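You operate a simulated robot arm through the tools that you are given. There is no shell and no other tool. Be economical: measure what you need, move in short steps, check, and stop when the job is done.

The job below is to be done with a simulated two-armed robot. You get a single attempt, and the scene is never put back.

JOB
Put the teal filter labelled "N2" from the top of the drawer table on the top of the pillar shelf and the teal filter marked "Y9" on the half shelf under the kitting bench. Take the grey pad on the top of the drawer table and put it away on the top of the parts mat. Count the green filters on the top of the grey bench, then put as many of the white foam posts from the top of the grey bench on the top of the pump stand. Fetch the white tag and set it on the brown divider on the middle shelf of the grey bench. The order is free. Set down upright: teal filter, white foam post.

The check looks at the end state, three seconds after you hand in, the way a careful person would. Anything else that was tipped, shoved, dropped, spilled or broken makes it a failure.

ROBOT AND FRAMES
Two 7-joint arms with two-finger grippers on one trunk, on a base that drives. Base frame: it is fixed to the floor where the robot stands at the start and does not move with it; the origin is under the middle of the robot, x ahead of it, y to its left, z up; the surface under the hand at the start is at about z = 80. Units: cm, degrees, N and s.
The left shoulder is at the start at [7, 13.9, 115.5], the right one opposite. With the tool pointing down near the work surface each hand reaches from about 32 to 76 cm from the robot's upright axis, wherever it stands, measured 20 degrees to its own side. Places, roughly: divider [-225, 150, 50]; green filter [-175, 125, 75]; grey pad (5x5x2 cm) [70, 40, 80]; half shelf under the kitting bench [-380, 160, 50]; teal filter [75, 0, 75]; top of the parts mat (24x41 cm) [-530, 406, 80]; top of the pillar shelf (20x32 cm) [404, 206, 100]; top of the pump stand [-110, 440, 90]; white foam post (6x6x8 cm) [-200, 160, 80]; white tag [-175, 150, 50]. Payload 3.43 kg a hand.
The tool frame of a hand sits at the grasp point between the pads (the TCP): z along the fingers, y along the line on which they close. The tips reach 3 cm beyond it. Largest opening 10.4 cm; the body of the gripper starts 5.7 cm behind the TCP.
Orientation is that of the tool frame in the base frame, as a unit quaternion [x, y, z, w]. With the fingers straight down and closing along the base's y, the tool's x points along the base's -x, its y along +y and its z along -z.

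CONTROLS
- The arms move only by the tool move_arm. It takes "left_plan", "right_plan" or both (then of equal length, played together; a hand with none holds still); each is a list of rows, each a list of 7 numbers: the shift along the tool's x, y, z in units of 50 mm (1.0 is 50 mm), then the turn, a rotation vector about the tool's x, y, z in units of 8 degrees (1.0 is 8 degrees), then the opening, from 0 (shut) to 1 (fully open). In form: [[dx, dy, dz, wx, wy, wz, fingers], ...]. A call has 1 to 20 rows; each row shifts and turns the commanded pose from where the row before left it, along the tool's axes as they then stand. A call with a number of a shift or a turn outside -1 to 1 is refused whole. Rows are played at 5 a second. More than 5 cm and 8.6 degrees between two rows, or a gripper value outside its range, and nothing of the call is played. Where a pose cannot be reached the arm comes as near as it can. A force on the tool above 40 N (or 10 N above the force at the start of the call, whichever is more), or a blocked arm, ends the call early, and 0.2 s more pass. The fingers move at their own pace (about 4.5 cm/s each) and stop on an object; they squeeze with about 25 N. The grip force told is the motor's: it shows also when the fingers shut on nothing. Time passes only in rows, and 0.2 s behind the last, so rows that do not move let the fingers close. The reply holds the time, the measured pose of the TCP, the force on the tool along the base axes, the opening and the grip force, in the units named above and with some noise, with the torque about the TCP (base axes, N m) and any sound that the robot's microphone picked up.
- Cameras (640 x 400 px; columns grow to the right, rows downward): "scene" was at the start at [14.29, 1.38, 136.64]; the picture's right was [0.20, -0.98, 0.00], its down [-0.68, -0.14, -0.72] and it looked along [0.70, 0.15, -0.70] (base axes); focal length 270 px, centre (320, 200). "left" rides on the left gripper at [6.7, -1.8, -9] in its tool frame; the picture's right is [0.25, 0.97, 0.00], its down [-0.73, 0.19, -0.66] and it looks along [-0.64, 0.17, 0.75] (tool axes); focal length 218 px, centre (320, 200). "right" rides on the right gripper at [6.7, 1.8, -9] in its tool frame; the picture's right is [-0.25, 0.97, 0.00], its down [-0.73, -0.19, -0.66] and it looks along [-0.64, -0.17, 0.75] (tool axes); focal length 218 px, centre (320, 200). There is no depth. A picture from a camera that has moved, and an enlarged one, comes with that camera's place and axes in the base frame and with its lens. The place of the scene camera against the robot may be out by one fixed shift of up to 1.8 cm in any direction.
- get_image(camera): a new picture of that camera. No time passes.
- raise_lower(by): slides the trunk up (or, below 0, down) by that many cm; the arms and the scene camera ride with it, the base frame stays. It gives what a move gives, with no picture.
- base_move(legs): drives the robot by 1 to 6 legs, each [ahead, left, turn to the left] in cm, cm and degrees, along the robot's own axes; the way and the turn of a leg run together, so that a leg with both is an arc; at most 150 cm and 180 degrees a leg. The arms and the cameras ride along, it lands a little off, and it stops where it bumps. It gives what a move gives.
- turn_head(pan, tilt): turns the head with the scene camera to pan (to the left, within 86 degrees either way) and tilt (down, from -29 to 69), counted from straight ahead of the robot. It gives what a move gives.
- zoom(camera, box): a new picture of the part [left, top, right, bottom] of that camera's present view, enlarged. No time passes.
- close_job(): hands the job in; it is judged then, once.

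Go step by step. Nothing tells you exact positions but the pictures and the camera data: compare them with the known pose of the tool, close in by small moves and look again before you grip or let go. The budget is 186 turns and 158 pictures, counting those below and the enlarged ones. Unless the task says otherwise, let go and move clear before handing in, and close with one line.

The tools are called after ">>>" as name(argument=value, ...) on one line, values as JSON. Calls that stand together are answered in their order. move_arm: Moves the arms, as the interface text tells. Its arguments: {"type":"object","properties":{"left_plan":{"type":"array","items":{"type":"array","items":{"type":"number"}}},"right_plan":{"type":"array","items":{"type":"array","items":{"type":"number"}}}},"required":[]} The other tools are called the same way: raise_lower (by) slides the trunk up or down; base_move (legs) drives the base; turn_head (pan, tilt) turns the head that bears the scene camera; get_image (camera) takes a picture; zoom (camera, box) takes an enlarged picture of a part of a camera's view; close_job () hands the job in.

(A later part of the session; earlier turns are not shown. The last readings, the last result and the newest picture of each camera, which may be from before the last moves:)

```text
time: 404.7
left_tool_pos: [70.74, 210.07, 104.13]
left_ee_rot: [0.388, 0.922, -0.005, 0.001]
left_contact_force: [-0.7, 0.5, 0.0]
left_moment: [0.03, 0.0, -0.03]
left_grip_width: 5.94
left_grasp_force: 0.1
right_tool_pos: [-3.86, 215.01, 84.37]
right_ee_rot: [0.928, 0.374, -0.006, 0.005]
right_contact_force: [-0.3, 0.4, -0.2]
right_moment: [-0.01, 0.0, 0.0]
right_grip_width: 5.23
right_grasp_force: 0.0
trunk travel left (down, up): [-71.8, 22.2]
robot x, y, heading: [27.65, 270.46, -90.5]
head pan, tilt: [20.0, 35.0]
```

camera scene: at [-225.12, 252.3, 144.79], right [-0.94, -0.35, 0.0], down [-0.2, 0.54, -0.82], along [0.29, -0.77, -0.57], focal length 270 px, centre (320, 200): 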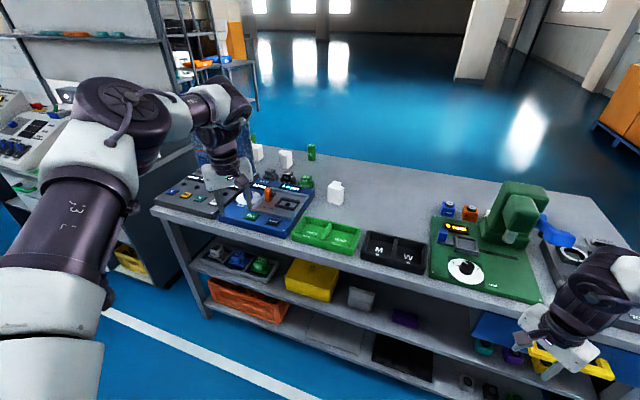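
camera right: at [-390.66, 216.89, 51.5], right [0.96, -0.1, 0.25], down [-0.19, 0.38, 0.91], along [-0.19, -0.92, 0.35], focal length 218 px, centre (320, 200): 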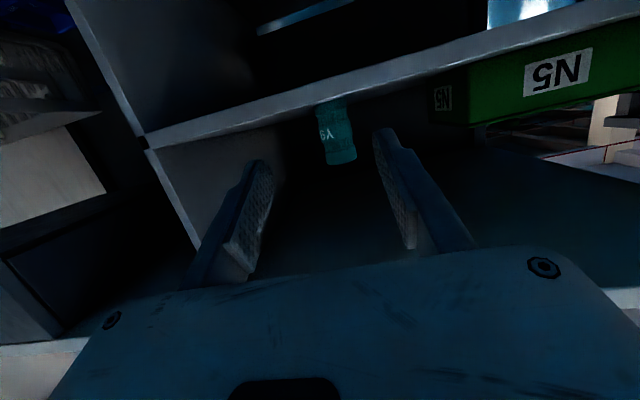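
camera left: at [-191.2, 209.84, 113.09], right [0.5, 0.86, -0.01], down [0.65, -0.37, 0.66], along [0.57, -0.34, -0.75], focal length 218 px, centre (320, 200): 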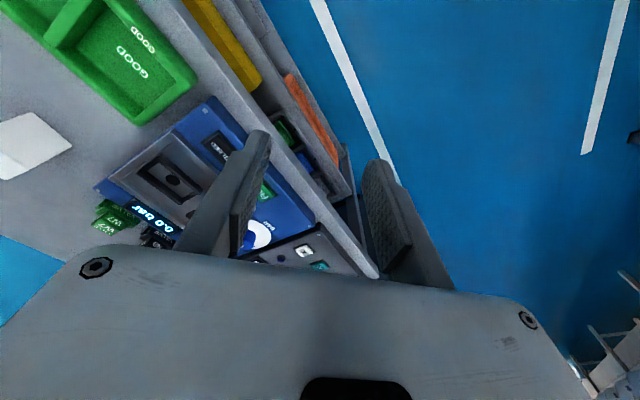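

>>> base_move(legs=[[0, 120, 0], [0, 0, -89.5], [0, 145, 0]])

>>> get_image(camera="left")

```text
time: 421.5
left_tool_pos: [92.45, 76.23, 103.99]
left_ee_rot: [0.919, 0.393, -0.003, -0.003]
left_contact_force: [0.2, -0.6, -0.4]
left_moment: [0.03, 0.0, 0.02]
left_grip_width: 5.93
left_grasp_force: 0.1
right_tool_pos: [94.75, 150.86, 84.28]
right_ee_rot: [0.927, -0.375, -0.007, 0.0]
right_contact_force: [-0.2, -0.2, 0.3]
right_moment: [0.02, 0.02, 0.01]
right_grip_width: 5.23
right_grasp_force: 0.1
trunk travel left (down, up): [-71.8, 22.2]
robot x, y, heading: [151.16, 121.62, -178.5]
head pan, tilt: [20.0, 35.0]
```

```text
39 pictures are left
camera left: at [95.91, 82.19, 113.11], right [0.87, -0.48, -0.01], down [-0.36, -0.66, 0.66], along [-0.33, -0.57, -0.75], focal length 218 px, centre (320, 200)
```

left: 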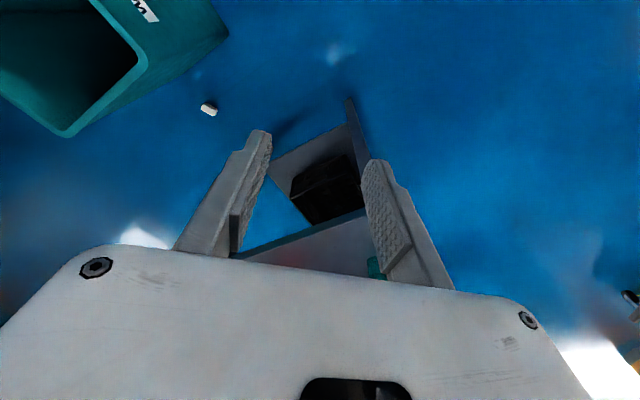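

>>> base_move(legs=[[10.3, 44.5, 0]])

>>> move_arm(left_plan=[[0, 0, 0, 0, 0, 0, 0.75], [0, 0, 0, 0, 0, 0, 0.75]])

>>> get_image(camera="left")

```text
time: 424.2
left_tool_pos: [82.44, 32.99, 104.18]
left_ee_rot: [0.921, 0.389, -0.004, -0.003]
left_contact_force: [0.4, -0.4, -0.2]
left_moment: [0.0, 0.02, 0.0]
left_grip_width: 5.91
left_grasp_force: 0.1
right_tool_pos: [85.58, 107.61, 84.4]
right_ee_rot: [0.925, -0.38, -0.008, 0.0]
right_contact_force: [0.0, -0.7, -1.3]
right_moment: [0.02, 0.01, 0.02]
right_grip_width: 5.18
right_grasp_force: 0.0
trunk travel left (down, up): [-71.8, 22.2]
robot x, y, heading: [141.78, 77.6, -179.1]
head pan, tilt: [20.0, 35.0]
```

```text
time: 424.8
left_tool_pos: [82.34, 32.93, 104.13]
left_ee_rot: [0.922, 0.388, -0.003, -0.003]
left_contact_force: [1.0, 0.7, 0.6]
left_moment: [0.03, 0.0, -0.03]
left_grip_width: 7.82
left_grasp_force: 0.0
right_tool_pos: [85.55, 107.53, 84.36]
right_ee_rot: [0.925, -0.38, -0.008, -0.001]
right_contact_force: [0.3, -0.3, 0.2]
right_moment: [0.0, 0.02, 0.0]
right_grip_width: 5.23
right_grasp_force: 0.1
trunk travel left (down, up): [-71.8, 22.2]
robot x, y, heading: [141.77, 77.27, -179.1]
head pan, tilt: [20.0, 35.0]
```

```text
38 pictures are left
camera left: at [85.98, 38.87, 113.11], right [0.87, -0.5, -0.01], down [-0.37, -0.66, 0.66], along [-0.33, -0.57, -0.75], focal length 218 px, centre (320, 200)
```

left: 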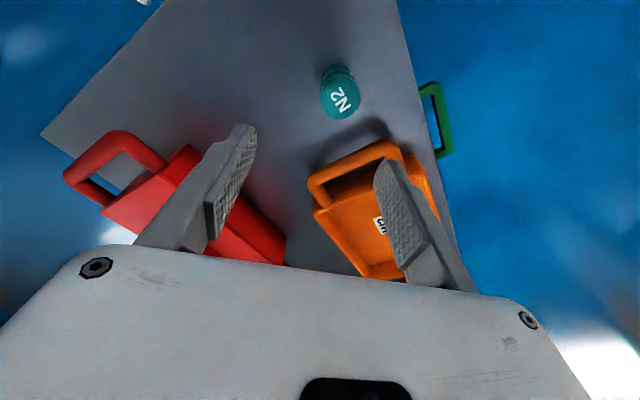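

N2's top is at about (84.6, 31.9). Adjusting and lowering to just above it.

>>> base_move(legs=[[-2.3, 1.0, 0]])

>>> raise_lower(by=-11.5)

>>> get_image(camera="left")

```text
time: 425.6
left_tool_pos: [84.38, 32.19, 103.83]
left_ee_rot: [0.922, 0.388, -0.002, -0.001]
left_contact_force: [-0.5, -0.3, -0.4]
left_moment: [-0.03, -0.05, 0.01]
left_grip_width: 7.8
left_grasp_force: 0.1
right_tool_pos: [87.58, 106.82, 84.04]
right_ee_rot: [0.924, -0.381, -0.006, -0.001]
right_contact_force: [-0.4, 0.3, -0.9]
right_moment: [-0.01, -0.02, 0.02]
right_grip_width: 5.21
right_grasp_force: 0.1
trunk travel left (down, up): [-71.8, 22.2]
robot x, y, heading: [143.77, 76.86, -179.5]
head pan, tilt: [20.0, 35.0]
```

```text
time: 427.1
left_tool_pos: [84.69, 32.03, 92.66]
left_ee_rot: [0.922, 0.388, -0.003, -0.003]
left_contact_force: [-1.1, -0.1, 0.2]
left_moment: [0.01, 0.0, -0.01]
left_grip_width: 7.8
left_grasp_force: 0.1
right_tool_pos: [87.87, 106.78, 72.89]
right_ee_rot: [0.924, -0.382, -0.007, 0.0]
right_contact_force: [-0.8, -1.0, -0.5]
right_moment: [0.02, -0.01, 0.03]
right_grip_width: 5.22
right_grasp_force: 0.1
trunk travel left (down, up): [-60.3, 33.7]
robot x, y, heading: [143.68, 76.62, -179.0]
head pan, tilt: [20.0, 35.0]
```

```text
37 pictures are left
camera left: at [88.28, 38.01, 101.62], right [0.87, -0.5, -0.01], down [-0.37, -0.66, 0.66], along [-0.33, -0.57, -0.75], focal length 218 px, centre (320, 200)
```

left: 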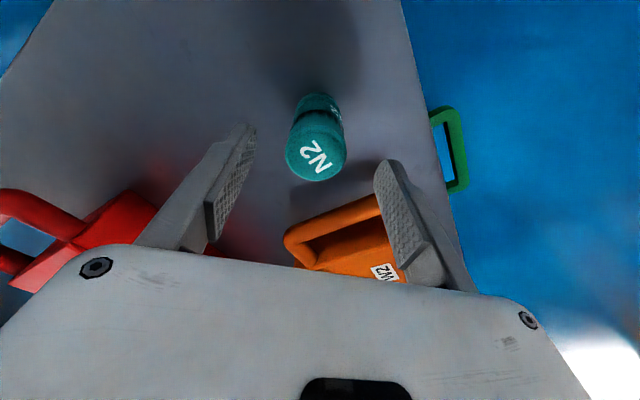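

N2 is centred between the fingers. Lowering, gripping, and lifting.

>>> raise_lower(by=-7.8)

>>> move_arm(left_plan=[[0, 0, 0, 0, 0, 0, 0.3], [0, 0, 0, 0, 0, 0, 0.2], [0, 0, 0, 0, 0, 0, 0.2], [0, 0, 0, 0, 0, 0, 0.2], [0, 0, 0, 0, 0, 0, 0.2]])

>>> raise_lower(by=34)

>>> get_image(camera="left")

```text
time: 428.2
left_tool_pos: [84.69, 32.15, 84.77]
left_ee_rot: [0.922, 0.388, -0.003, -0.004]
left_contact_force: [-0.6, -0.2, 0.0]
left_moment: [0.01, 0.01, 0.01]
left_grip_width: 7.8
left_grasp_force: 0.0
right_tool_pos: [87.91, 106.62, 65.03]
right_ee_rot: [0.925, -0.381, -0.007, 0.0]
right_contact_force: [-0.7, -0.4, 0.5]
right_moment: [0.0, -0.02, 0.03]
right_grip_width: 5.2
right_grasp_force: 0.1
trunk travel left (down, up): [-52.5, 41.5]
robot x, y, heading: [144.09, 76.34, -179.4]
head pan, tilt: [20.0, 35.0]
```

```text
time: 429.4
left_tool_pos: [84.64, 31.95, 84.78]
left_ee_rot: [0.922, 0.387, -0.003, -0.002]
left_contact_force: [0.2, 0.3, 0.1]
left_moment: [-0.01, -0.05, 0.02]
left_grip_width: 4.28
left_grasp_force: 24.5
right_tool_pos: [87.78, 106.68, 64.98]
right_ee_rot: [0.924, -0.381, -0.007, -0.001]
right_contact_force: [-0.5, -0.2, 0.1]
right_moment: [0.01, -0.01, -0.01]
right_grip_width: 5.2
right_grasp_force: 0.0
trunk travel left (down, up): [-52.5, 41.5]
robot x, y, heading: [143.68, 76.37, -179.1]
head pan, tilt: [20.0, 35.0]
```

```text
time: 432.8
left_tool_pos: [84.77, 31.98, 118.67]
left_ee_rot: [0.922, 0.387, -0.004, -0.004]
left_contact_force: [-0.6, -1.2, -1.0]
left_moment: [0.01, -0.03, -0.02]
left_grip_width: 4.27
left_grasp_force: 25.0
right_tool_pos: [87.89, 106.67, 99.0]
right_ee_rot: [0.924, -0.382, -0.007, -0.001]
right_contact_force: [-1.0, 0.5, -0.3]
right_moment: [-0.02, 0.0, 0.0]
right_grip_width: 5.19
right_grasp_force: 0.0
trunk travel left (down, up): [-86.5, 7.5]
robot x, y, heading: [144.12, 76.75, -179.5]
head pan, tilt: [20.0, 35.0]
```

```text
36 pictures are left
camera left: at [88.24, 38.0, 127.78], right [0.87, -0.5, -0.01], down [-0.37, -0.66, 0.66], along [-0.33, -0.57, -0.75], focal length 218 px, centre (320, 200)
```

left: 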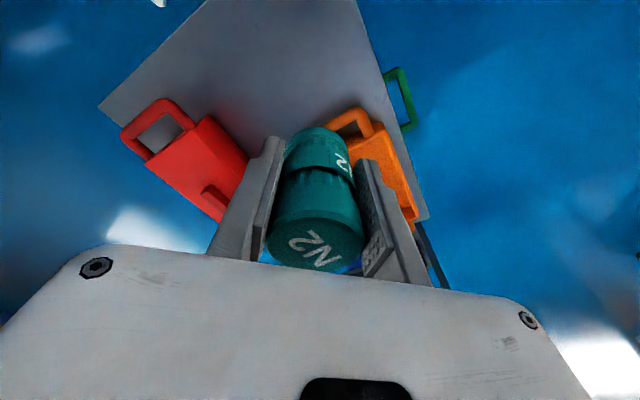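

N2 is held. I'll turn and drive toward the pillar, stopping short to look at its shelf.

>>> base_move(legs=[[-10, 0, 0], [0, 0, -135], [75, -57, 0], [75, -50, 0]])

>>> turn_head(pan=10, tilt=25)

>>> get_image(camera="scene")

```text
time: 448.4
left_tool_pos: [349.3, 173.74, 118.81]
left_ee_rot: [-0.699, 0.715, -0.003, 0.005]
left_contact_force: [-0.3, 0.8, -1.7]
left_moment: [-0.02, -0.02, -0.04]
left_grip_width: 4.23
left_grasp_force: 25.0
right_tool_pos: [397.93, 117.14, 99.01]
right_ee_rot: [0.014, 1.0, 0.002, 0.008]
right_contact_force: [-0.1, -0.4, -0.3]
right_moment: [-0.01, -0.01, 0.02]
right_grip_width: 5.16
right_grasp_force: 0.0
trunk travel left (down, up): [-86.5, 7.5]
robot x, y, heading: [336.56, 100.34, 43.6]
head pan, tilt: [20.0, 35.0]
```

```text
time: 449.2
left_tool_pos: [349.35, 173.72, 118.79]
left_ee_rot: [-0.698, 0.716, -0.002, 0.004]
left_contact_force: [-0.4, 0.6, -1.2]
left_moment: [0.0, 0.01, -0.01]
left_grip_width: 4.26
left_grasp_force: 25.4
right_tool_pos: [397.99, 117.06, 98.98]
right_ee_rot: [0.015, 1.0, 0.001, 0.007]
right_contact_force: [-1.0, 0.1, 0.2]
right_moment: [0.0, 0.01, 0.03]
right_grip_width: 5.22
right_grasp_force: 0.1
trunk travel left (down, up): [-86.5, 7.5]
robot x, y, heading: [336.13, 100.44, 43.8]
head pan, tilt: [10.0, 25.0]
```

```text
35 pictures are left
camera scene: at [346.82, 111.39, 161.06], right [0.81, -0.59, 0.0], down [-0.25, -0.34, -0.91], along [0.53, 0.73, -0.42], focal length 270 px, centre (320, 200)
```

scene: 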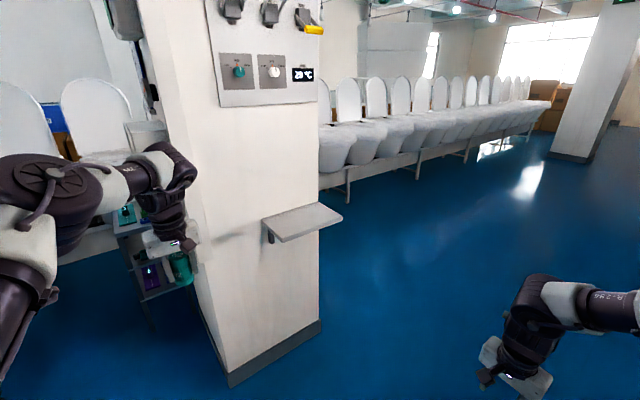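

The shelf spans x 389–421 and y 195–216 and is empty. I'll bring N2 over its middle.

>>> base_move(legs=[[30, -30, 0], [27.6, 12.6, 0]])

>>> get_image(camera="left")

```text
time: 453.5
left_tool_pos: [404.98, 200.67, 118.99]
left_ee_rot: [-0.693, 0.721, -0.002, 0.005]
left_contact_force: [0.1, -0.9, -1.4]
left_moment: [0.02, -0.01, -0.02]
left_grip_width: 4.26
left_grasp_force: 24.9
right_tool_pos: [452.48, 143.11, 99.11]
right_ee_rot: [0.023, 1.0, 0.002, 0.006]
right_contact_force: [-0.6, -0.6, -0.7]
right_moment: [0.01, 0.01, 0.0]
right_grip_width: 5.2
right_grasp_force: 0.1
trunk travel left (down, up): [-86.5, 7.5]
robot x, y, heading: [390.83, 127.49, 43.1]
head pan, tilt: [10.0, 25.0]
```

```text
34 pictures are left
camera left: at [406.3, 193.75, 127.93], right [-0.98, -0.21, -0.01], down [-0.17, 0.73, 0.66], along [-0.13, 0.65, -0.75], focal length 218 px, centre (320, 200)
```

left: 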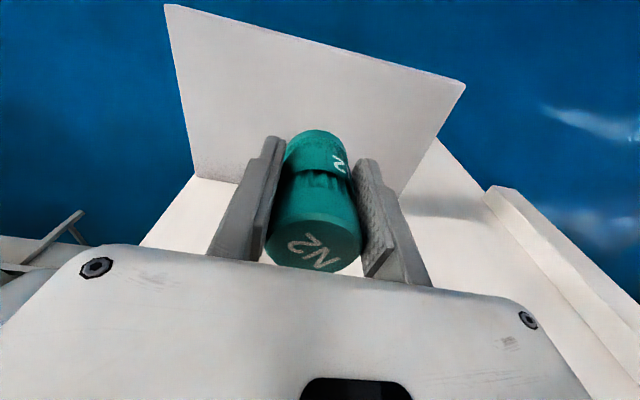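

>>> base_move(legs=[[0.8, 2.9, 0]])

>>> raise_lower(by=-12.8)

>>> raise_lower(by=-0.5)

>>> raise_lower(by=-0.3)

```text
time: 454.3
left_tool_pos: [403.96, 202.93, 119.2]
left_ee_rot: [-0.693, 0.721, 0.002, 0.005]
left_contact_force: [0.1, -1.4, -0.2]
left_moment: [0.08, 0.05, 0.0]
left_grip_width: 4.25
left_grasp_force: 25.5
right_tool_pos: [451.49, 145.42, 98.95]
right_ee_rot: [0.024, 1.0, 0.004, 0.005]
right_contact_force: [-0.5, -1.2, -0.7]
right_moment: [0.02, 0.02, 0.01]
right_grip_width: 5.21
right_grasp_force: 0.0
trunk travel left (down, up): [-86.5, 7.5]
robot x, y, heading: [389.16, 130.69, 43.1]
head pan, tilt: [10.0, 25.0]
```

```text
time: 455.9
left_tool_pos: [403.56, 203.37, 106.01]
left_ee_rot: [-0.692, 0.722, -0.002, 0.005]
left_contact_force: [0.0, -0.2, -1.3]
left_moment: [-0.06, 0.01, 0.0]
left_grip_width: 4.28
left_grasp_force: 24.4
right_tool_pos: [451.11, 145.88, 86.36]
right_ee_rot: [0.024, 1.0, 0.002, 0.007]
right_contact_force: [-0.9, 0.0, -0.1]
right_moment: [0.0, -0.02, 0.02]
right_grip_width: 5.17
right_grasp_force: 0.1
trunk travel left (down, up): [-73.7, 20.3]
robot x, y, heading: [389.34, 130.43, 42.7]
head pan, tilt: [10.0, 25.0]
```

```text
time: 456.4
left_tool_pos: [403.63, 203.52, 105.38]
left_ee_rot: [-0.693, 0.721, -0.002, 0.005]
left_contact_force: [-0.1, 0.2, 0.0]
left_moment: [-0.05, 0.0, 0.01]
left_grip_width: 4.25
left_grasp_force: 24.6
right_tool_pos: [451.21, 145.9, 85.66]
right_ee_rot: [0.024, 1.0, 0.002, 0.007]
right_contact_force: [0.3, -0.4, 0.2]
right_moment: [-0.02, -0.01, -0.01]
right_grip_width: 5.19
right_grasp_force: 0.0
trunk travel left (down, up): [-73.2, 20.8]
robot x, y, heading: [389.44, 130.91, 43.0]
head pan, tilt: [10.0, 25.0]
```

```text
time: 456.9
left_tool_pos: [403.58, 203.38, 105.05]
left_ee_rot: [-0.693, 0.721, -0.002, 0.005]
left_contact_force: [-0.2, -0.5, -1.5]
left_moment: [0.01, -0.01, 0.01]
left_grip_width: 4.24
left_grasp_force: 25.2
right_tool_pos: [451.32, 145.93, 85.32]
right_ee_rot: [0.024, 1.0, 0.001, 0.007]
right_contact_force: [0.4, 0.0, -0.2]
right_moment: [0.04, 0.0, -0.03]
right_grip_width: 5.18
right_grasp_force: 0.0
trunk travel left (down, up): [-72.9, 21.1]
robot x, y, heading: [389.42, 130.49, 43.0]
head pan, tilt: [10.0, 25.0]
```

>>> raise_lower(by=-0.3)

>>> raise_lower(by=-0.25)

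```text
time: 457.4
left_tool_pos: [403.68, 203.46, 104.9]
left_ee_rot: [-0.693, 0.721, -0.002, 0.004]
left_contact_force: [-0.1, -0.2, -1.1]
left_moment: [-0.02, 0.02, -0.01]
left_grip_width: 4.27
left_grasp_force: 25.3
right_tool_pos: [451.33, 145.8, 85.08]
right_ee_rot: [0.023, 1.0, 0.002, 0.006]
right_contact_force: [-0.9, 0.1, 0.4]
right_moment: [0.02, 0.01, 0.03]
right_grip_width: 5.21
right_grasp_force: 0.0
trunk travel left (down, up): [-72.6, 21.4]
robot x, y, heading: [389.57, 130.67, 42.8]
head pan, tilt: [10.0, 25.0]
```

```text
time: 458.0
left_tool_pos: [403.55, 203.42, 104.8]
left_ee_rot: [-0.693, 0.721, -0.002, 0.006]
left_contact_force: [0.0, 2.1, 6.2]
left_moment: [0.09, 0.19, -0.06]
left_grip_width: 4.26
left_grasp_force: 24.8
right_tool_pos: [451.18, 145.8, 84.83]
right_ee_rot: [0.024, 1.0, 0.001, 0.008]
right_contact_force: [-0.2, -0.2, -1.1]
right_moment: [0.03, 0.02, 0.02]
right_grip_width: 5.22
right_grasp_force: 0.2
trunk travel left (down, up): [-72.4, 21.6]
robot x, y, heading: [389.41, 130.22, 42.9]
head pan, tilt: [10.0, 25.0]
```

Gentle contact. Opening and rising.

>>> move_arm(left_plan=[[0, 0, 0, 0, 0, 0, 0.5], [0, 0, 0, 0, 0, 0, 0.6], [0, 0, 0, 0, 0, 0, 0.62]])

>>> raise_lower(by=15)

>>> get_image(camera="left")

```text
time: 458.8
left_tool_pos: [403.48, 203.43, 104.79]
left_ee_rot: [-0.693, 0.721, -0.001, 0.004]
left_contact_force: [0.1, -0.3, -0.6]
left_moment: [-0.02, -0.02, -0.01]
left_grip_width: 6.48
left_grasp_force: 0.1
right_tool_pos: [451.26, 145.77, 84.92]
right_ee_rot: [0.023, 1.0, 0.002, 0.007]
right_contact_force: [-0.5, 0.0, -0.1]
right_moment: [-0.01, -0.01, 0.0]
right_grip_width: 5.21
right_grasp_force: 0.0
trunk travel left (down, up): [-72.4, 21.6]
robot x, y, heading: [389.31, 130.46, 42.8]
head pan, tilt: [10.0, 25.0]
```

```text
time: 460.5
left_tool_pos: [403.68, 203.42, 119.57]
left_ee_rot: [-0.693, 0.721, -0.002, 0.004]
left_contact_force: [0.5, -0.2, -0.5]
left_moment: [-0.01, -0.04, 0.01]
left_grip_width: 6.45
left_grasp_force: 0.1
right_tool_pos: [451.3, 146.03, 99.85]
right_ee_rot: [0.023, 1.0, 0.002, 0.007]
right_contact_force: [0.5, 0.2, -1.0]
right_moment: [-0.01, -0.02, 0.0]
right_grip_width: 5.2
right_grasp_force: 0.1
trunk travel left (down, up): [-87.4, 6.6]
robot x, y, heading: [389.28, 130.41, 42.6]
head pan, tilt: [10.0, 25.0]
```

```text
33 pictures are left
camera left: at [405.07, 196.53, 128.67], right [-0.98, -0.21, -0.01], down [-0.17, 0.73, 0.66], along [-0.13, 0.64, -0.75], focal length 218 px, centre (320, 200)
```

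left: 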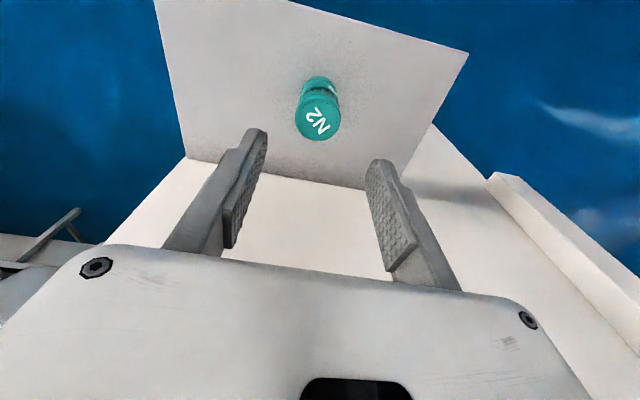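

N2 stands upright on the pillar shelf. Now I'll drive back around, south of the rack, to the south side of the grey bench.

>>> base_move(legs=[[-30.5, -33, 0], [-76.4, 60.2, 0], [-76.4, 60.2, 0], [0, 0, 47.3]])

```text
time: 474.7
left_tool_pos: [153.7, 128.07, 119.6]
left_ee_rot: [0.924, -0.382, 0.0, -0.004]
left_contact_force: [0.2, -0.3, -0.4]
left_moment: [0.0, -0.02, 0.0]
left_grip_width: 6.44
left_grasp_force: 0.0
right_tool_pos: [228.16, 123.99, 99.82]
right_ee_rot: [-0.38, 0.925, 0.004, 0.005]
right_contact_force: [0.1, 0.2, 0.6]
right_moment: [0.03, -0.01, -0.02]
right_grip_width: 5.21
right_grasp_force: 0.1
trunk travel left (down, up): [-87.4, 6.6]
robot x, y, heading: [197.65, 68.2, 90.3]
head pan, tilt: [10.0, 25.0]
```

>>> base_move(legs=[[-112, 0, 0], [-112, 0, 0], [-112, 0, 0]])

```text
time: 491.0
left_tool_pos: [154.28, -206.64, 119.67]
left_ee_rot: [0.927, -0.374, 0.001, -0.005]
left_contact_force: [0.2, 0.0, 0.9]
left_moment: [-0.01, 0.03, -0.01]
left_grip_width: 6.45
left_grasp_force: 0.0
right_tool_pos: [229.18, -209.2, 99.73]
right_ee_rot: [-0.388, 0.922, 0.004, 0.005]
right_contact_force: [0.2, 0.0, -0.2]
right_moment: [-0.02, -0.03, 0.02]
right_grip_width: 5.22
right_grasp_force: 0.0
trunk travel left (down, up): [-87.4, 6.6]
robot x, y, heading: [199.34, -265.86, 90.9]
head pan, tilt: [10.0, 25.0]
```

>>> base_move(legs=[[0, 140, 0], [0, 140, 0], [0, 140, 0], [145, 0, 0], [140, 0, 0]])

>>> raise_lower(by=-30)

>>> turn_head(pan=0, tilt=18)

>>> get_image(camera="scene")

```text
time: 524.0
left_tool_pos: [-273.47, 58.26, 119.75]
left_ee_rot: [0.936, -0.352, -0.001, -0.005]
left_contact_force: [0.4, -1.1, -0.5]
left_moment: [0.01, -0.01, 0.01]
left_grip_width: 6.43
left_grasp_force: 0.1
right_tool_pos: [-198.74, 59.25, 99.84]
right_ee_rot: [-0.41, 0.912, 0.004, 0.005]
right_contact_force: [0.3, 1.4, 0.0]
right_moment: [-0.03, -0.02, -0.02]
right_grip_width: 5.2
right_grasp_force: 0.1
trunk travel left (down, up): [-87.4, 6.6]
robot x, y, heading: [-225.71, 1.69, 94.1]
head pan, tilt: [10.0, 25.0]
```

```text
time: 527.0
left_tool_pos: [-273.39, 58.26, 89.78]
left_ee_rot: [0.936, -0.352, 0.0, -0.005]
left_contact_force: [0.3, 0.1, -0.1]
left_moment: [-0.01, 0.0, -0.02]
left_grip_width: 6.44
left_grasp_force: 0.1
right_tool_pos: [-198.66, 59.2, 69.79]
right_ee_rot: [-0.409, 0.913, 0.004, 0.006]
right_contact_force: [0.6, -0.8, 0.7]
right_moment: [-0.03, 0.02, -0.01]
right_grip_width: 5.18
right_grasp_force: 0.0
trunk travel left (down, up): [-57.4, 36.6]
robot x, y, heading: [-225.29, 1.5, 94.1]
head pan, tilt: [10.0, 25.0]
```

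```text
time: 527.7
left_tool_pos: [-273.39, 58.31, 89.76]
left_ee_rot: [0.936, -0.352, 0.0, -0.004]
left_contact_force: [0.8, 0.1, 0.7]
left_moment: [0.0, 0.01, -0.01]
left_grip_width: 6.42
left_grasp_force: 0.2
right_tool_pos: [-198.71, 59.35, 69.88]
right_ee_rot: [-0.41, 0.912, 0.004, 0.006]
right_contact_force: [-0.8, -0.6, -0.6]
right_moment: [0.01, 0.0, 0.01]
right_grip_width: 5.19
right_grasp_force: 0.1
trunk travel left (down, up): [-57.4, 36.6]
robot x, y, heading: [-225.79, 1.65, 93.9]
head pan, tilt: [0.0, 18.0]
```

```text
32 pictures are left
camera scene: at [-225.47, 15.7, 133.05], right [1.0, 0.07, 0.0], down [0.02, -0.31, -0.95], along [-0.07, 0.95, -0.31], focal length 270 px, centre (320, 200)
```

scene: 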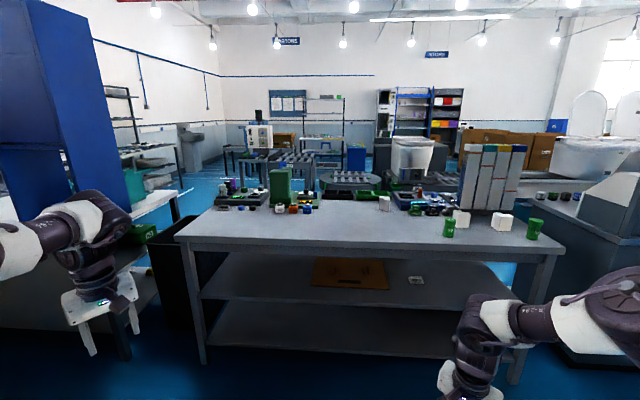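

From the south I clearly see two green filters and three white posts on top, and on the middle shelf the flat brown divider and the white tag. I'll zoom in on the tag and posts.

>>> zoom(camera="scene", box=[300, 190, 560, 320])

>>> zoom(camera="scene", box=[390, 262, 440, 296])

```text
2.46 times, centred on (430, 255) of scene
camera zoom: at [-225.47, 15.7, 133.05], right [1.0, 0.07, 0.0], down [0.02, -0.31, -0.95], along [-0.07, 0.95, -0.31], focal length 665 px, centre (49, 65)
```

zoom: 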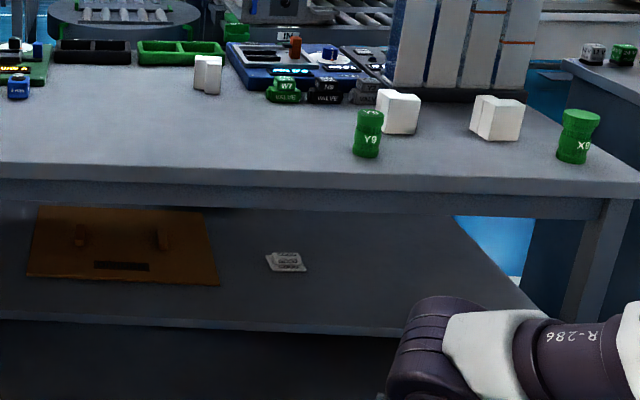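

```text
11.76 times, centred on (415, 279) of scene
camera zoom: at [-225.47, 15.7, 133.05], right [1.0, 0.07, 0.0], down [0.02, -0.31, -0.95], along [-0.07, 0.95, -0.31], focal length 3179 px, centre (-798, -729)
```

zoom: 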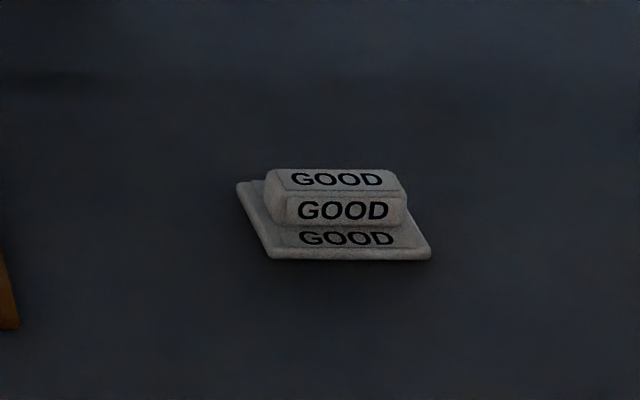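

Both the tag (about (-185.5, 138)) and the divider lie deep under the top, so the right arm needs a long, flat posture. I'll tilt the right hand to 70°, extend, then yaw outward and extend further, here in free space.

>>> move_arm(right_plan=[[0, 0, 0, 0, -0.98, 0, 0.75], [0, 0, 0, 0, -0.98, 0, 0.75], [0, 0, 0, 0, -0.98, 0, 0.75], [0, 0, 0, 0, -0.98, 0, 0.75], [0, 0, 0, 0, -0.98, 0, 0.75], [0, 0, 0, 0, -0.98, 0, 0.75], [0, 0, 0, 0, -0.98, 0, 0.75], [0, 0, 0, 0, -0.98, 0, 0.75], [0, 0, 0, 0, -0.9, 0, 0.75], [-0.1, 0, 0.5, 0, 0, 0, 0.75], [-0.1, 0, 0.5, 0, 0, 0, 0.75], [-0.1, 0, 0.5, 0, 0, 0, 0.75], [-0.1, 0, 0.5, 0.94, 0, 0.342, 0.75], [-0.1, 0, 0.5, 0.94, 0, 0.342, 0.75], [-0.1, 0, 0.5, 0.94, 0, 0.342, 0.75], [-0.1, 0, 0.5, 0, 0, 0, 0.75], [-0.1, 0, 0.5, 0, 0, 0, 0.75], [-0.1, 0, 0.5, 0, 0, 0, 0.75], [-0.1, 0, 0.5, 0, 0, 0, 0.75]])

```text
time: 531.7
left_tool_pos: [-273.5, 58.32, 89.61]
left_ee_rot: [0.936, -0.352, 0.0, -0.004]
left_contact_force: [-0.4, 0.5, 0.5]
left_moment: [0.01, -0.02, 0.06]
left_grip_width: 6.45
left_grasp_force: 0.1
right_tool_pos: [-188.1, 69.32, 65.69]
right_ee_rot: [-0.173, 0.798, 0.128, 0.563]
right_contact_force: [-0.5, -0.2, 0.4]
right_moment: [-0.01, 0.0, 0.03]
right_grip_width: 7.78
right_grasp_force: 0.0
right hand out of reach, approached as far as the arm can: row 8, 9, 14, 15, 16, 17, 18, 19
trunk travel left (down, up): [-57.4, 36.6]
robot x, y, heading: [-225.39, 1.72, 93.8]
head pan, tilt: [0.0, 18.0]
```

Yawing outward just points the hand sideways. The opposite should suit better: I'll turn the tilted hand to face straight ahead of the robot and then extend.

>>> move_arm(right_plan=[[0, 0, -0.8, 0, 0, 0, 0.75], [0, 0, -0.8, 0, 0, 0, 0.75], [0, 0, -0.8, -0.94, 0, -0.342, 0.75], [0, 0, -0.6, -0.94, 0, -0.342, 0.75], [0, 0, 0, -0.94, 0, -0.342, 0.75], [0, 0, 0, -0.94, 0, -0.342, 0.75], [0, 0, 0, -0.94, 0, -0.342, 0.75], [0, 0, 0, -0.94, 0, -0.342, 0.75], [0, 0, 0, -0.94, 0, -0.342, 0.75], [0, 0, 0, -0.94, 0, -0.342, 0.75], [0, 0, 0.4, 0, 0, 0, 0.75], [0, 0, 0.4, 0, 0, 0, 0.75], [0, 0, 0.4, 0, 0, 0, 0.75], [0, 0, 0.4, 0, 0, 0, 0.75]])

>>> turn_head(pan=-30, tilt=40)

>>> get_image(camera="scene")

```text
time: 534.7
left_tool_pos: [-273.48, 58.3, 89.72]
left_ee_rot: [0.936, -0.353, 0.0, -0.005]
left_contact_force: [-0.3, 0.4, 0.2]
left_moment: [0.03, 0.01, 0.01]
left_grip_width: 6.45
left_grasp_force: 0.0
right_tool_pos: [-202.87, 66.93, 67.41]
right_ee_rot: [-0.481, 0.658, 0.341, 0.469]
right_contact_force: [0.0, -0.5, -0.4]
right_moment: [-0.02, 0.03, 0.0]
right_grip_width: 7.81
right_grasp_force: 0.1
right hand out of reach, approached as far as the arm can: row 3, 4, 9, 10, 12, 13, 14
trunk travel left (down, up): [-57.4, 36.6]
robot x, y, heading: [-225.6, 1.78, 93.9]
head pan, tilt: [0.0, 18.0]
```

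```text
time: 535.7
left_tool_pos: [-273.39, 58.27, 89.73]
left_ee_rot: [0.936, -0.352, 0.0, -0.005]
left_contact_force: [-0.9, 0.5, -0.8]
left_moment: [-0.02, -0.02, -0.01]
left_grip_width: 6.46
left_grasp_force: 0.0
right_tool_pos: [-202.83, 66.93, 67.38]
right_ee_rot: [-0.48, 0.658, 0.34, 0.47]
right_contact_force: [-0.1, -0.7, 0.8]
right_moment: [0.01, 0.0, -0.02]
right_grip_width: 7.79
right_grasp_force: 0.0
trunk travel left (down, up): [-57.4, 36.6]
robot x, y, heading: [-225.73, 1.66, 93.9]
head pan, tilt: [-30.0, 40.0]
```

```text
29 pictures are left
camera scene: at [-221.09, 14.03, 129.59], right [0.9, -0.44, 0.0], down [-0.28, -0.58, -0.77], along [0.34, 0.69, -0.64], focal length 270 px, centre (320, 200)
```

scene: 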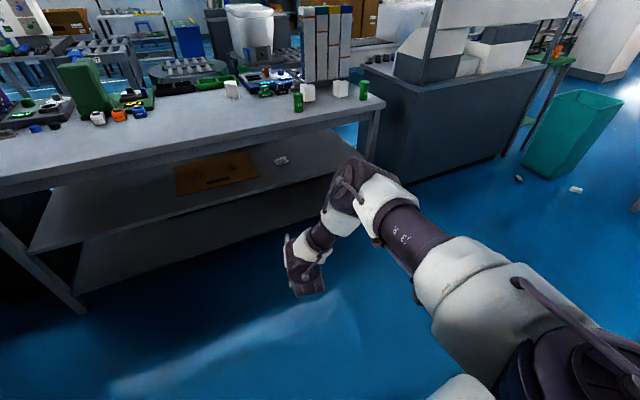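

The reach is a sphere about the shoulder, so lowering the shoulder to wrist height should allow a long straight reach. I'll lower the trunk, raise the hand relative to it, and extend.

>>> raise_lower(by=-32)

>>> move_arm(right_plan=[[-0.82, 0, -0.285, 0, 0, 0, 0.75], [-0.82, 0, -0.285, 0, 0, 0, 0.75], [-0.82, 0, -0.285, 0, 0, 0, 0.75], [-0.82, 0, -0.285, 0, 0, 0, 0.75], [-0.82, 0, -0.285, 0, 0, 0, 0.75], [-0.3, 0, -0.1, 0, 0, 0, 0.75], [-0.16, 0, 0.47, 0, 0, 0, 0.75], [-0.16, 0, 0.47, 0, 0, 0, 0.75], [-0.16, 0, 0.47, 0, 0, 0, 0.75], [-0.16, 0, 0.47, 0, 0, 0, 0.75], [-0.16, 0, 0.47, 0, 0, 0, 0.75], [-0.16, 0, 0.47, 0, 0, 0, 0.75]])

>>> get_image(camera="scene")

```text
time: 538.9
left_tool_pos: [-273.5, 58.32, 57.68]
left_ee_rot: [0.936, -0.352, 0.0, -0.005]
left_contact_force: [0.3, 0.4, 0.3]
left_moment: [0.02, 0.02, 0.01]
left_grip_width: 6.44
left_grasp_force: 0.1
right_tool_pos: [-202.86, 67.0, 35.47]
right_ee_rot: [-0.48, 0.658, 0.34, 0.47]
right_contact_force: [0.2, -0.5, 0.3]
right_moment: [-0.01, -0.01, -0.01]
right_grip_width: 7.8
right_grasp_force: 0.0
trunk travel left (down, up): [-25.4, 68.6]
robot x, y, heading: [-225.73, 1.67, 94.0]
head pan, tilt: [-30.0, 40.0]
```

```text
time: 541.5
left_tool_pos: [-273.3, 58.26, 57.64]
left_ee_rot: [0.936, -0.352, -0.001, -0.005]
left_contact_force: [0.2, -0.3, 0.8]
left_moment: [-0.02, 0.01, 0.03]
left_grip_width: 6.46
left_grasp_force: 0.1
right_tool_pos: [-203.05, 75.2, 58.79]
right_ee_rot: [-0.479, 0.66, 0.339, 0.47]
right_contact_force: [-0.4, -0.1, -0.5]
right_moment: [-0.01, 0.01, 0.01]
right_grip_width: 7.79
right_grasp_force: 0.2
right hand out of reach, approached as far as the arm can: row 9, 10, 11, 12
trunk travel left (down, up): [-25.4, 68.6]
robot x, y, heading: [-225.59, 1.42, 93.9]
head pan, tilt: [-30.0, 40.0]
```

```text
28 pictures are left
camera scene: at [-221.1, 14.03, 97.58], right [0.9, -0.44, 0.0], down [-0.28, -0.58, -0.77], along [0.34, 0.69, -0.64], focal length 270 px, centre (320, 200)
```

scene: 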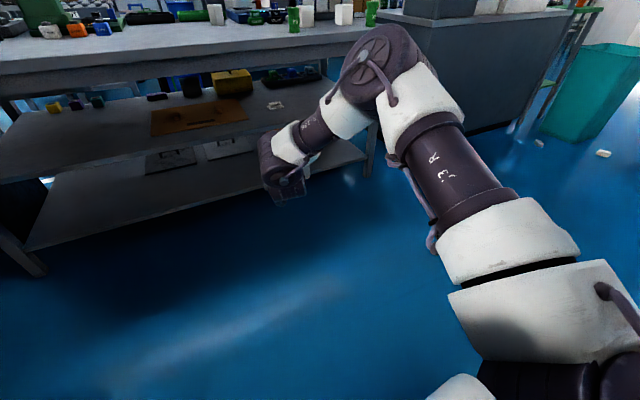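

The forearm points inward, so a hand pointing inward (to the robot's left) should be in line with it, leaving the elbow behind. I'll yaw the level hand inward and see.

>>> move_arm(right_plan=[[0, 0, -0.5, -0.94, 0, -0.33, 0.75], [0, 0, -0.5, -0.94, 0, -0.33, 0.75], [0, 0, 0, -0.94, 0, -0.33, 0.75], [0, 0, 0, -0.94, 0, -0.33, 0.75], [0, 0, 0, -0.94, 0, -0.33, 0.75], [0, 0, 0, -0.94, 0, -0.33, 0.75], [0, 0, 0, -0.94, 0, -0.33, 0.75], [0, 0, 0, -0.94, 0, -0.33, 0.75]])

>>> get_image(camera="scene")

```text
time: 543.3
left_tool_pos: [-273.47, 58.2, 57.69]
left_ee_rot: [0.936, -0.352, 0.0, -0.005]
left_contact_force: [-0.7, -0.3, -0.3]
left_moment: [-0.01, -0.02, -0.02]
left_grip_width: 6.45
left_grasp_force: 0.0
right_tool_pos: [-222.0, 50.76, 59.71]
right_ee_rot: [0.721, -0.366, -0.52, -0.275]
right_contact_force: [-0.8, 0.0, -0.9]
right_moment: [-0.01, -0.01, 0.01]
right_grip_width: 7.8
right_grasp_force: 0.1
right hand out of reach, approached as far as the arm can: row 1, 2, 3, 4, 5, 6, 7, 8
trunk travel left (down, up): [-25.4, 68.6]
robot x, y, heading: [-225.65, 1.71, 94.1]
head pan, tilt: [-30.0, 40.0]
```

```text
27 pictures are left
camera scene: at [-221.11, 14.0, 97.59], right [0.9, -0.44, 0.0], down [-0.28, -0.58, -0.77], along [0.34, 0.69, -0.64], focal length 270 px, centre (320, 200)
```

scene: 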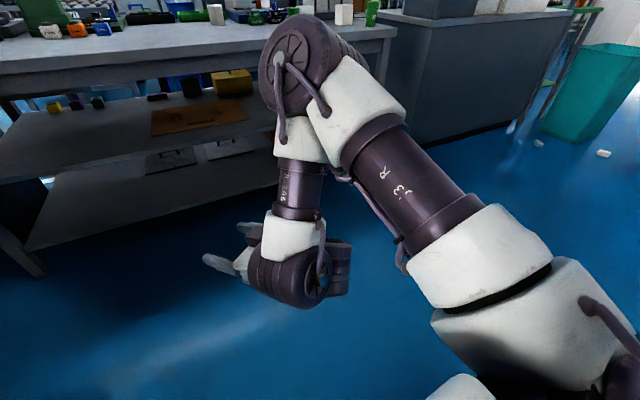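

That shortens the reach, so it's the wrong way. Recomputing, the posture used for Y9 (hand yawed about 45° outward, tilted 70°) keeps the elbow well back and is sufficient here, so I'll go back to it.

>>> raise_lower(by=32)

>>> move_arm(right_plan=[[0, 0, 0, 0.94, 0, 0.33, 0.75], [0, 0, 0, 0.94, 0, 0.33, 0.75], [0, 0, 0, 0.94, 0, 0.33, 0.75], [0, 0, 0, 0.94, 0, 0.33, 0.75], [0, 0, 0, 0.94, 0, 0.33, 0.75], [0.4, 0, 0.6, 0.94, 0, 0.33, 0.75], [0.4, 0, 0.6, 0.94, 0, 0.33, 0.75], [0.4, 0, 0.6, 0.94, 0, 0.33, 0.75], [0.4, 0, 0.6, 0.94, 0, 0.33, 0.75], [0.6, 0, 0.2, 0.38, 0, 0.13, 0.75], [0.6, 0, 0.2, 0, 0, 0, 0.75]])

```text
time: 546.4
left_tool_pos: [-273.48, 58.29, 89.69]
left_ee_rot: [0.936, -0.352, 0.0, -0.005]
left_contact_force: [0.4, 0.2, -0.2]
left_moment: [0.03, -0.01, 0.03]
left_grip_width: 6.43
left_grasp_force: 0.0
right_tool_pos: [-221.97, 50.85, 91.52]
right_ee_rot: [0.722, -0.366, -0.519, -0.275]
right_contact_force: [-0.4, -0.8, -1.0]
right_moment: [0.02, 0.02, 0.0]
right_grip_width: 7.81
right_grasp_force: 0.0
trunk travel left (down, up): [-57.4, 36.6]
robot x, y, heading: [-225.82, 1.63, 93.9]
head pan, tilt: [-30.0, 40.0]
```

```text
time: 548.8
left_tool_pos: [-273.47, 58.4, 89.54]
left_ee_rot: [0.936, -0.352, -0.001, -0.005]
left_contact_force: [-0.2, -0.4, -0.7]
left_moment: [-0.04, 0.0, 0.02]
left_grip_width: 6.45
left_grasp_force: 0.0
right_tool_pos: [-214.73, 68.6, 73.68]
right_ee_rot: [-0.466, 0.66, 0.345, 0.477]
right_contact_force: [0.0, 0.0, 0.4]
right_moment: [-0.01, 0.01, -0.01]
right_grip_width: 7.78
right_grasp_force: 0.0
right hand out of reach, approached as far as the arm can: row 2, 3, 4, 5, 6, 7, 8
trunk travel left (down, up): [-57.4, 36.6]
robot x, y, heading: [-225.27, 1.88, 94.0]
head pan, tilt: [-30.0, 40.0]
```

>>> move_arm(right_plan=[[0, 0, 0, 0.9, 0, 0.3, 0.75], [0, 0, 0, 0.9, 0, 0.3, 0.75], [0, 0, 0, 0.72, 0, 0.24, 0.75], [0.166, -0.526, 0.69, 0, 0, 0, 0.75], [0.166, -0.526, 0.69, 0, 0, 0, 0.75], [0.166, -0.526, 0.69, 0, 0, 0, 0.75], [0.166, -0.526, 0.69, 0, 0, 0, 0.75], [0.166, -0.526, 0.69, 0, 0, 0, 0.75], [0.166, -0.526, 0.69, 0, 0, 0, 0.75], [0.166, -0.526, 0.69, 0, 0, 0, 0.75]])

```text
time: 551.0
left_tool_pos: [-273.37, 58.29, 89.72]
left_ee_rot: [0.936, -0.352, -0.002, -0.006]
left_contact_force: [-0.1, 0.7, -0.5]
left_moment: [-0.01, -0.03, 0.0]
left_grip_width: 6.46
left_grasp_force: 0.0
right_tool_pos: [-187.27, 72.15, 60.53]
right_ee_rot: [-0.336, 0.737, 0.252, 0.529]
right_contact_force: [0.3, -0.5, -0.7]
right_moment: [0.03, -0.01, -0.04]
right_grip_width: 7.81
right_grasp_force: 0.1
right hand out of reach, approached as far as the arm can: row 10
trunk travel left (down, up): [-57.4, 36.6]
robot x, y, heading: [-225.57, 1.41, 94.1]
head pan, tilt: [-30.0, 40.0]
```

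Same posture as for Y9. I'll turn the robot so the hand faces north, and move it in front of the tag.

>>> base_move(legs=[[0, 0, 40], [-18.8, -59.7, 0]])

>>> get_image(camera="right")

```text
time: 556.5
left_tool_pos: [-243.5, 42.85, 89.58]
left_ee_rot: [1.0, 0.003, -0.002, -0.005]
left_contact_force: [-0.1, -0.2, -0.4]
left_moment: [-0.02, -0.01, -0.02]
left_grip_width: 6.44
left_grasp_force: 0.0
right_tool_pos: [-188.11, 110.4, 60.57]
right_ee_rot: [0.574, -0.571, -0.423, -0.407]
right_contact_force: [0.3, 0.2, -0.2]
right_moment: [-0.01, 0.0, -0.01]
right_grip_width: 7.79
right_grasp_force: 0.1
trunk travel left (down, up): [-57.4, 36.6]
robot x, y, heading: [-170.19, 32.16, 135.8]
head pan, tilt: [-30.0, 40.0]
```

```text
26 pictures are left
camera right: at [-189.82, 99.66, 57.05], right [-0.97, 0.06, 0.26], down [0.21, -0.39, 0.9], along [0.15, 0.92, 0.37], focal length 218 px, centre (320, 200)
```

right: 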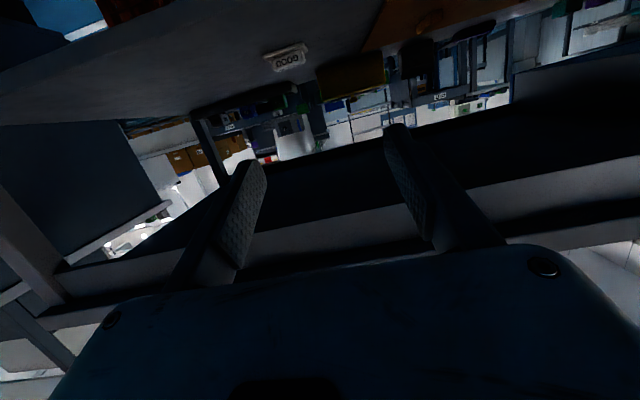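

The tag "GOOD" is ahead, a bit to the right. I'll lower a little, move in and look again.

>>> raise_lower(by=-2.5)

>>> base_move(legs=[[7.3, -11.8, 0]])

>>> move_arm(right_plan=[[0, 0, 0, 0, 0, 0, 0.95], [0, 0, 0, 0, 0, 0, 0.95]])

>>> zoom(camera="right", box=[160, 0, 480, 200])

```text
time: 557.2
left_tool_pos: [-243.28, 42.76, 87.1]
left_ee_rot: [1.0, 0.003, -0.002, -0.005]
left_contact_force: [-1.1, 0.5, -0.3]
left_moment: [0.06, -0.01, 0.01]
left_grip_width: 6.47
left_grasp_force: 0.0
right_tool_pos: [-188.19, 110.28, 58.17]
right_ee_rot: [0.576, -0.569, -0.424, -0.405]
right_contact_force: [-0.2, -1.1, 0.7]
right_moment: [-0.05, -0.01, 0.01]
right_grip_width: 7.8
right_grasp_force: 0.0
trunk travel left (down, up): [-54.9, 39.1]
robot x, y, heading: [-170.23, 32.01, 135.8]
head pan, tilt: [-30.0, 40.0]
```

```text
time: 558.5
left_tool_pos: [-240.21, 56.02, 87.15]
left_ee_rot: [1.0, 0.006, -0.002, -0.005]
left_contact_force: [0.1, -0.1, -0.4]
left_moment: [-0.03, -0.02, 0.02]
left_grip_width: 6.47
left_grasp_force: 0.0
right_tool_pos: [-185.28, 123.7, 58.03]
right_ee_rot: [0.577, -0.569, -0.423, -0.405]
right_contact_force: [0.2, 0.0, -2.0]
right_moment: [0.01, 0.03, 0.01]
right_grip_width: 7.81
right_grasp_force: 0.1
trunk travel left (down, up): [-54.9, 39.1]
robot x, y, heading: [-166.93, 45.88, 135.7]
head pan, tilt: [-30.0, 40.0]
```

```text
time: 559.1
left_tool_pos: [-240.29, 56.06, 87.31]
left_ee_rot: [1.0, 0.005, -0.002, -0.006]
left_contact_force: [0.2, -0.7, -0.9]
left_moment: [-0.05, 0.01, 0.03]
left_grip_width: 6.44
left_grasp_force: 0.0
right_tool_pos: [-185.33, 123.77, 58.14]
right_ee_rot: [0.578, -0.568, -0.424, -0.404]
right_contact_force: [-0.4, 0.4, 0.6]
right_moment: [-0.01, -0.01, -0.04]
right_grip_width: 9.89
right_grasp_force: 0.0
trunk travel left (down, up): [-54.9, 39.1]
robot x, y, heading: [-166.97, 45.2, 135.8]
head pan, tilt: [-30.0, 40.0]
```

```text
2.00 times, centred on (320, 100) of right
camera zoom: at [-186.96, 113.05, 54.53], right [-0.97, 0.05, 0.26], down [0.21, -0.39, 0.9], along [0.15, 0.92, 0.37], focal length 436 px, centre (320, 400)
```

zoom: 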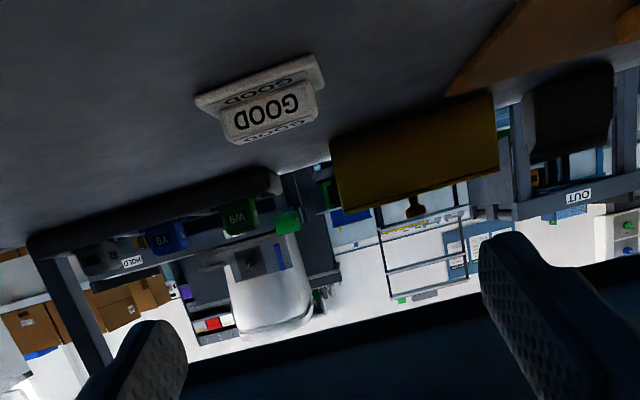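

The tag is at about (-184.1, 140). I'll move the open fingers over it at a safe height.

>>> base_move(legs=[[9.5, -11.6, 0]])

>>> raise_lower(by=-3)

>>> get_image(camera="right")

```text
time: 560.5
left_tool_pos: [-238.99, 70.8, 87.18]
left_ee_rot: [1.0, 0.006, -0.002, -0.004]
left_contact_force: [0.4, 0.1, 0.2]
left_moment: [-0.03, -0.01, -0.01]
left_grip_width: 6.46
left_grasp_force: 0.0
right_tool_pos: [-184.4, 138.65, 58.01]
right_ee_rot: [0.579, -0.568, -0.424, -0.403]
right_contact_force: [-0.3, -0.2, -0.6]
right_moment: [0.02, -0.01, -0.01]
right_grip_width: 9.89
right_grasp_force: 0.0
trunk travel left (down, up): [-54.9, 39.1]
robot x, y, heading: [-165.16, 60.67, 136.0]
head pan, tilt: [-30.0, 40.0]
```

```text
time: 561.3
left_tool_pos: [-238.92, 70.77, 84.1]
left_ee_rot: [1.0, 0.008, -0.002, -0.004]
left_contact_force: [0.5, -0.5, 0.5]
left_moment: [0.03, 0.0, 0.01]
left_grip_width: 6.47
left_grasp_force: 0.1
right_tool_pos: [-184.25, 138.66, 55.14]
right_ee_rot: [0.578, -0.568, -0.425, -0.404]
right_contact_force: [0.3, 0.2, 0.2]
right_moment: [-0.01, -0.01, 0.01]
right_grip_width: 9.86
right_grasp_force: 0.0
trunk travel left (down, up): [-51.9, 42.1]
robot x, y, heading: [-165.79, 60.53, 135.9]
head pan, tilt: [-30.0, 40.0]
```

```text
24 pictures are left
camera right: at [-185.84, 128.05, 51.59], right [-0.97, 0.05, 0.26], down [0.22, -0.39, 0.89], along [0.15, 0.92, 0.37], focal length 218 px, centre (320, 200)
```

right: 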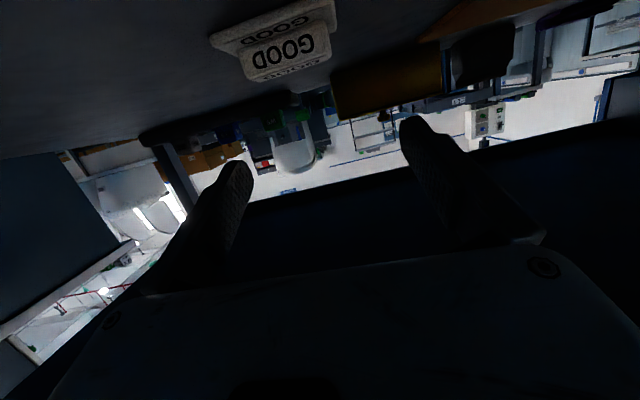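

The camera below the hand would touch the shelf before the fingers reach the tag. I'll back out and try rolling the hand 180° so the camera is on top.

>>> raise_lower(by=4)

>>> base_move(legs=[[-34, 34, 0]])

>>> move_arm(right_plan=[[0, 0, 0, 0, 0, 1, 0.95], [0, 0, 0, 0, 0, 1, 0.95], [0, 0, 0, 0, 0, 1, 0.95], [0, 0, 0, 0, 0, 1, 0.95], [0, 0, 0, 0, 0, 1, 0.95], [0, 0, 0, 0, 0, 1, 0.95], [0, 0, 0, 0, 0, 1, 0.95], [0, 0, 0, 0, 0, 1, 0.95], [0, 0, 0, 0, 0, 1, 0.95], [0, 0, 0, 0, 0, 1, 0.95], [0, 0, 0, 0, 0, 1, 0.95]])

```text
time: 562.1
left_tool_pos: [-239.01, 70.93, 88.1]
left_ee_rot: [1.0, 0.008, -0.001, -0.005]
left_contact_force: [0.1, -1.0, 0.4]
left_moment: [-0.03, 0.01, 0.02]
left_grip_width: 6.45
left_grasp_force: 0.0
right_tool_pos: [-184.36, 138.67, 59.07]
right_ee_rot: [0.578, -0.568, -0.425, -0.404]
right_contact_force: [0.7, -0.4, 0.7]
right_moment: [0.05, -0.02, 0.01]
right_grip_width: 9.88
right_grasp_force: 0.0
trunk travel left (down, up): [-55.9, 38.1]
robot x, y, heading: [-165.61, 60.48, 136.3]
head pan, tilt: [-30.0, 40.0]
```

```text
time: 564.9
left_tool_pos: [-238.15, 24.44, 88.16]
left_ee_rot: [1.0, 0.003, -0.002, -0.005]
left_contact_force: [0.1, -0.7, 0.9]
left_moment: [0.05, 0.0, -0.01]
left_grip_width: 6.47
left_grasp_force: 0.0
right_tool_pos: [-182.93, 91.77, 59.15]
right_ee_rot: [0.575, -0.57, -0.423, -0.406]
right_contact_force: [-1.0, 0.1, -1.7]
right_moment: [-0.04, 0.0, 0.04]
right_grip_width: 9.86
right_grasp_force: 0.1
trunk travel left (down, up): [-55.9, 38.1]
robot x, y, heading: [-164.92, 13.68, 135.6]
head pan, tilt: [-30.0, 40.0]
```

```text
time: 567.3
left_tool_pos: [-238.08, 24.43, 88.07]
left_ee_rot: [1.0, 0.003, -0.002, -0.004]
left_contact_force: [-0.5, 0.1, 0.2]
left_moment: [-0.01, 0.03, 0.01]
left_grip_width: 6.44
left_grasp_force: 0.0
right_tool_pos: [-182.84, 91.77, 59.19]
right_ee_rot: [-0.017, 0.81, 0.586, -0.003]
right_contact_force: [0.5, -0.2, -0.2]
right_moment: [0.01, 0.02, -0.03]
right_grip_width: 9.89
right_grasp_force: 0.1
trunk travel left (down, up): [-55.9, 38.1]
robot x, y, heading: [-164.42, 13.76, 135.7]
head pan, tilt: [-30.0, 40.0]
```

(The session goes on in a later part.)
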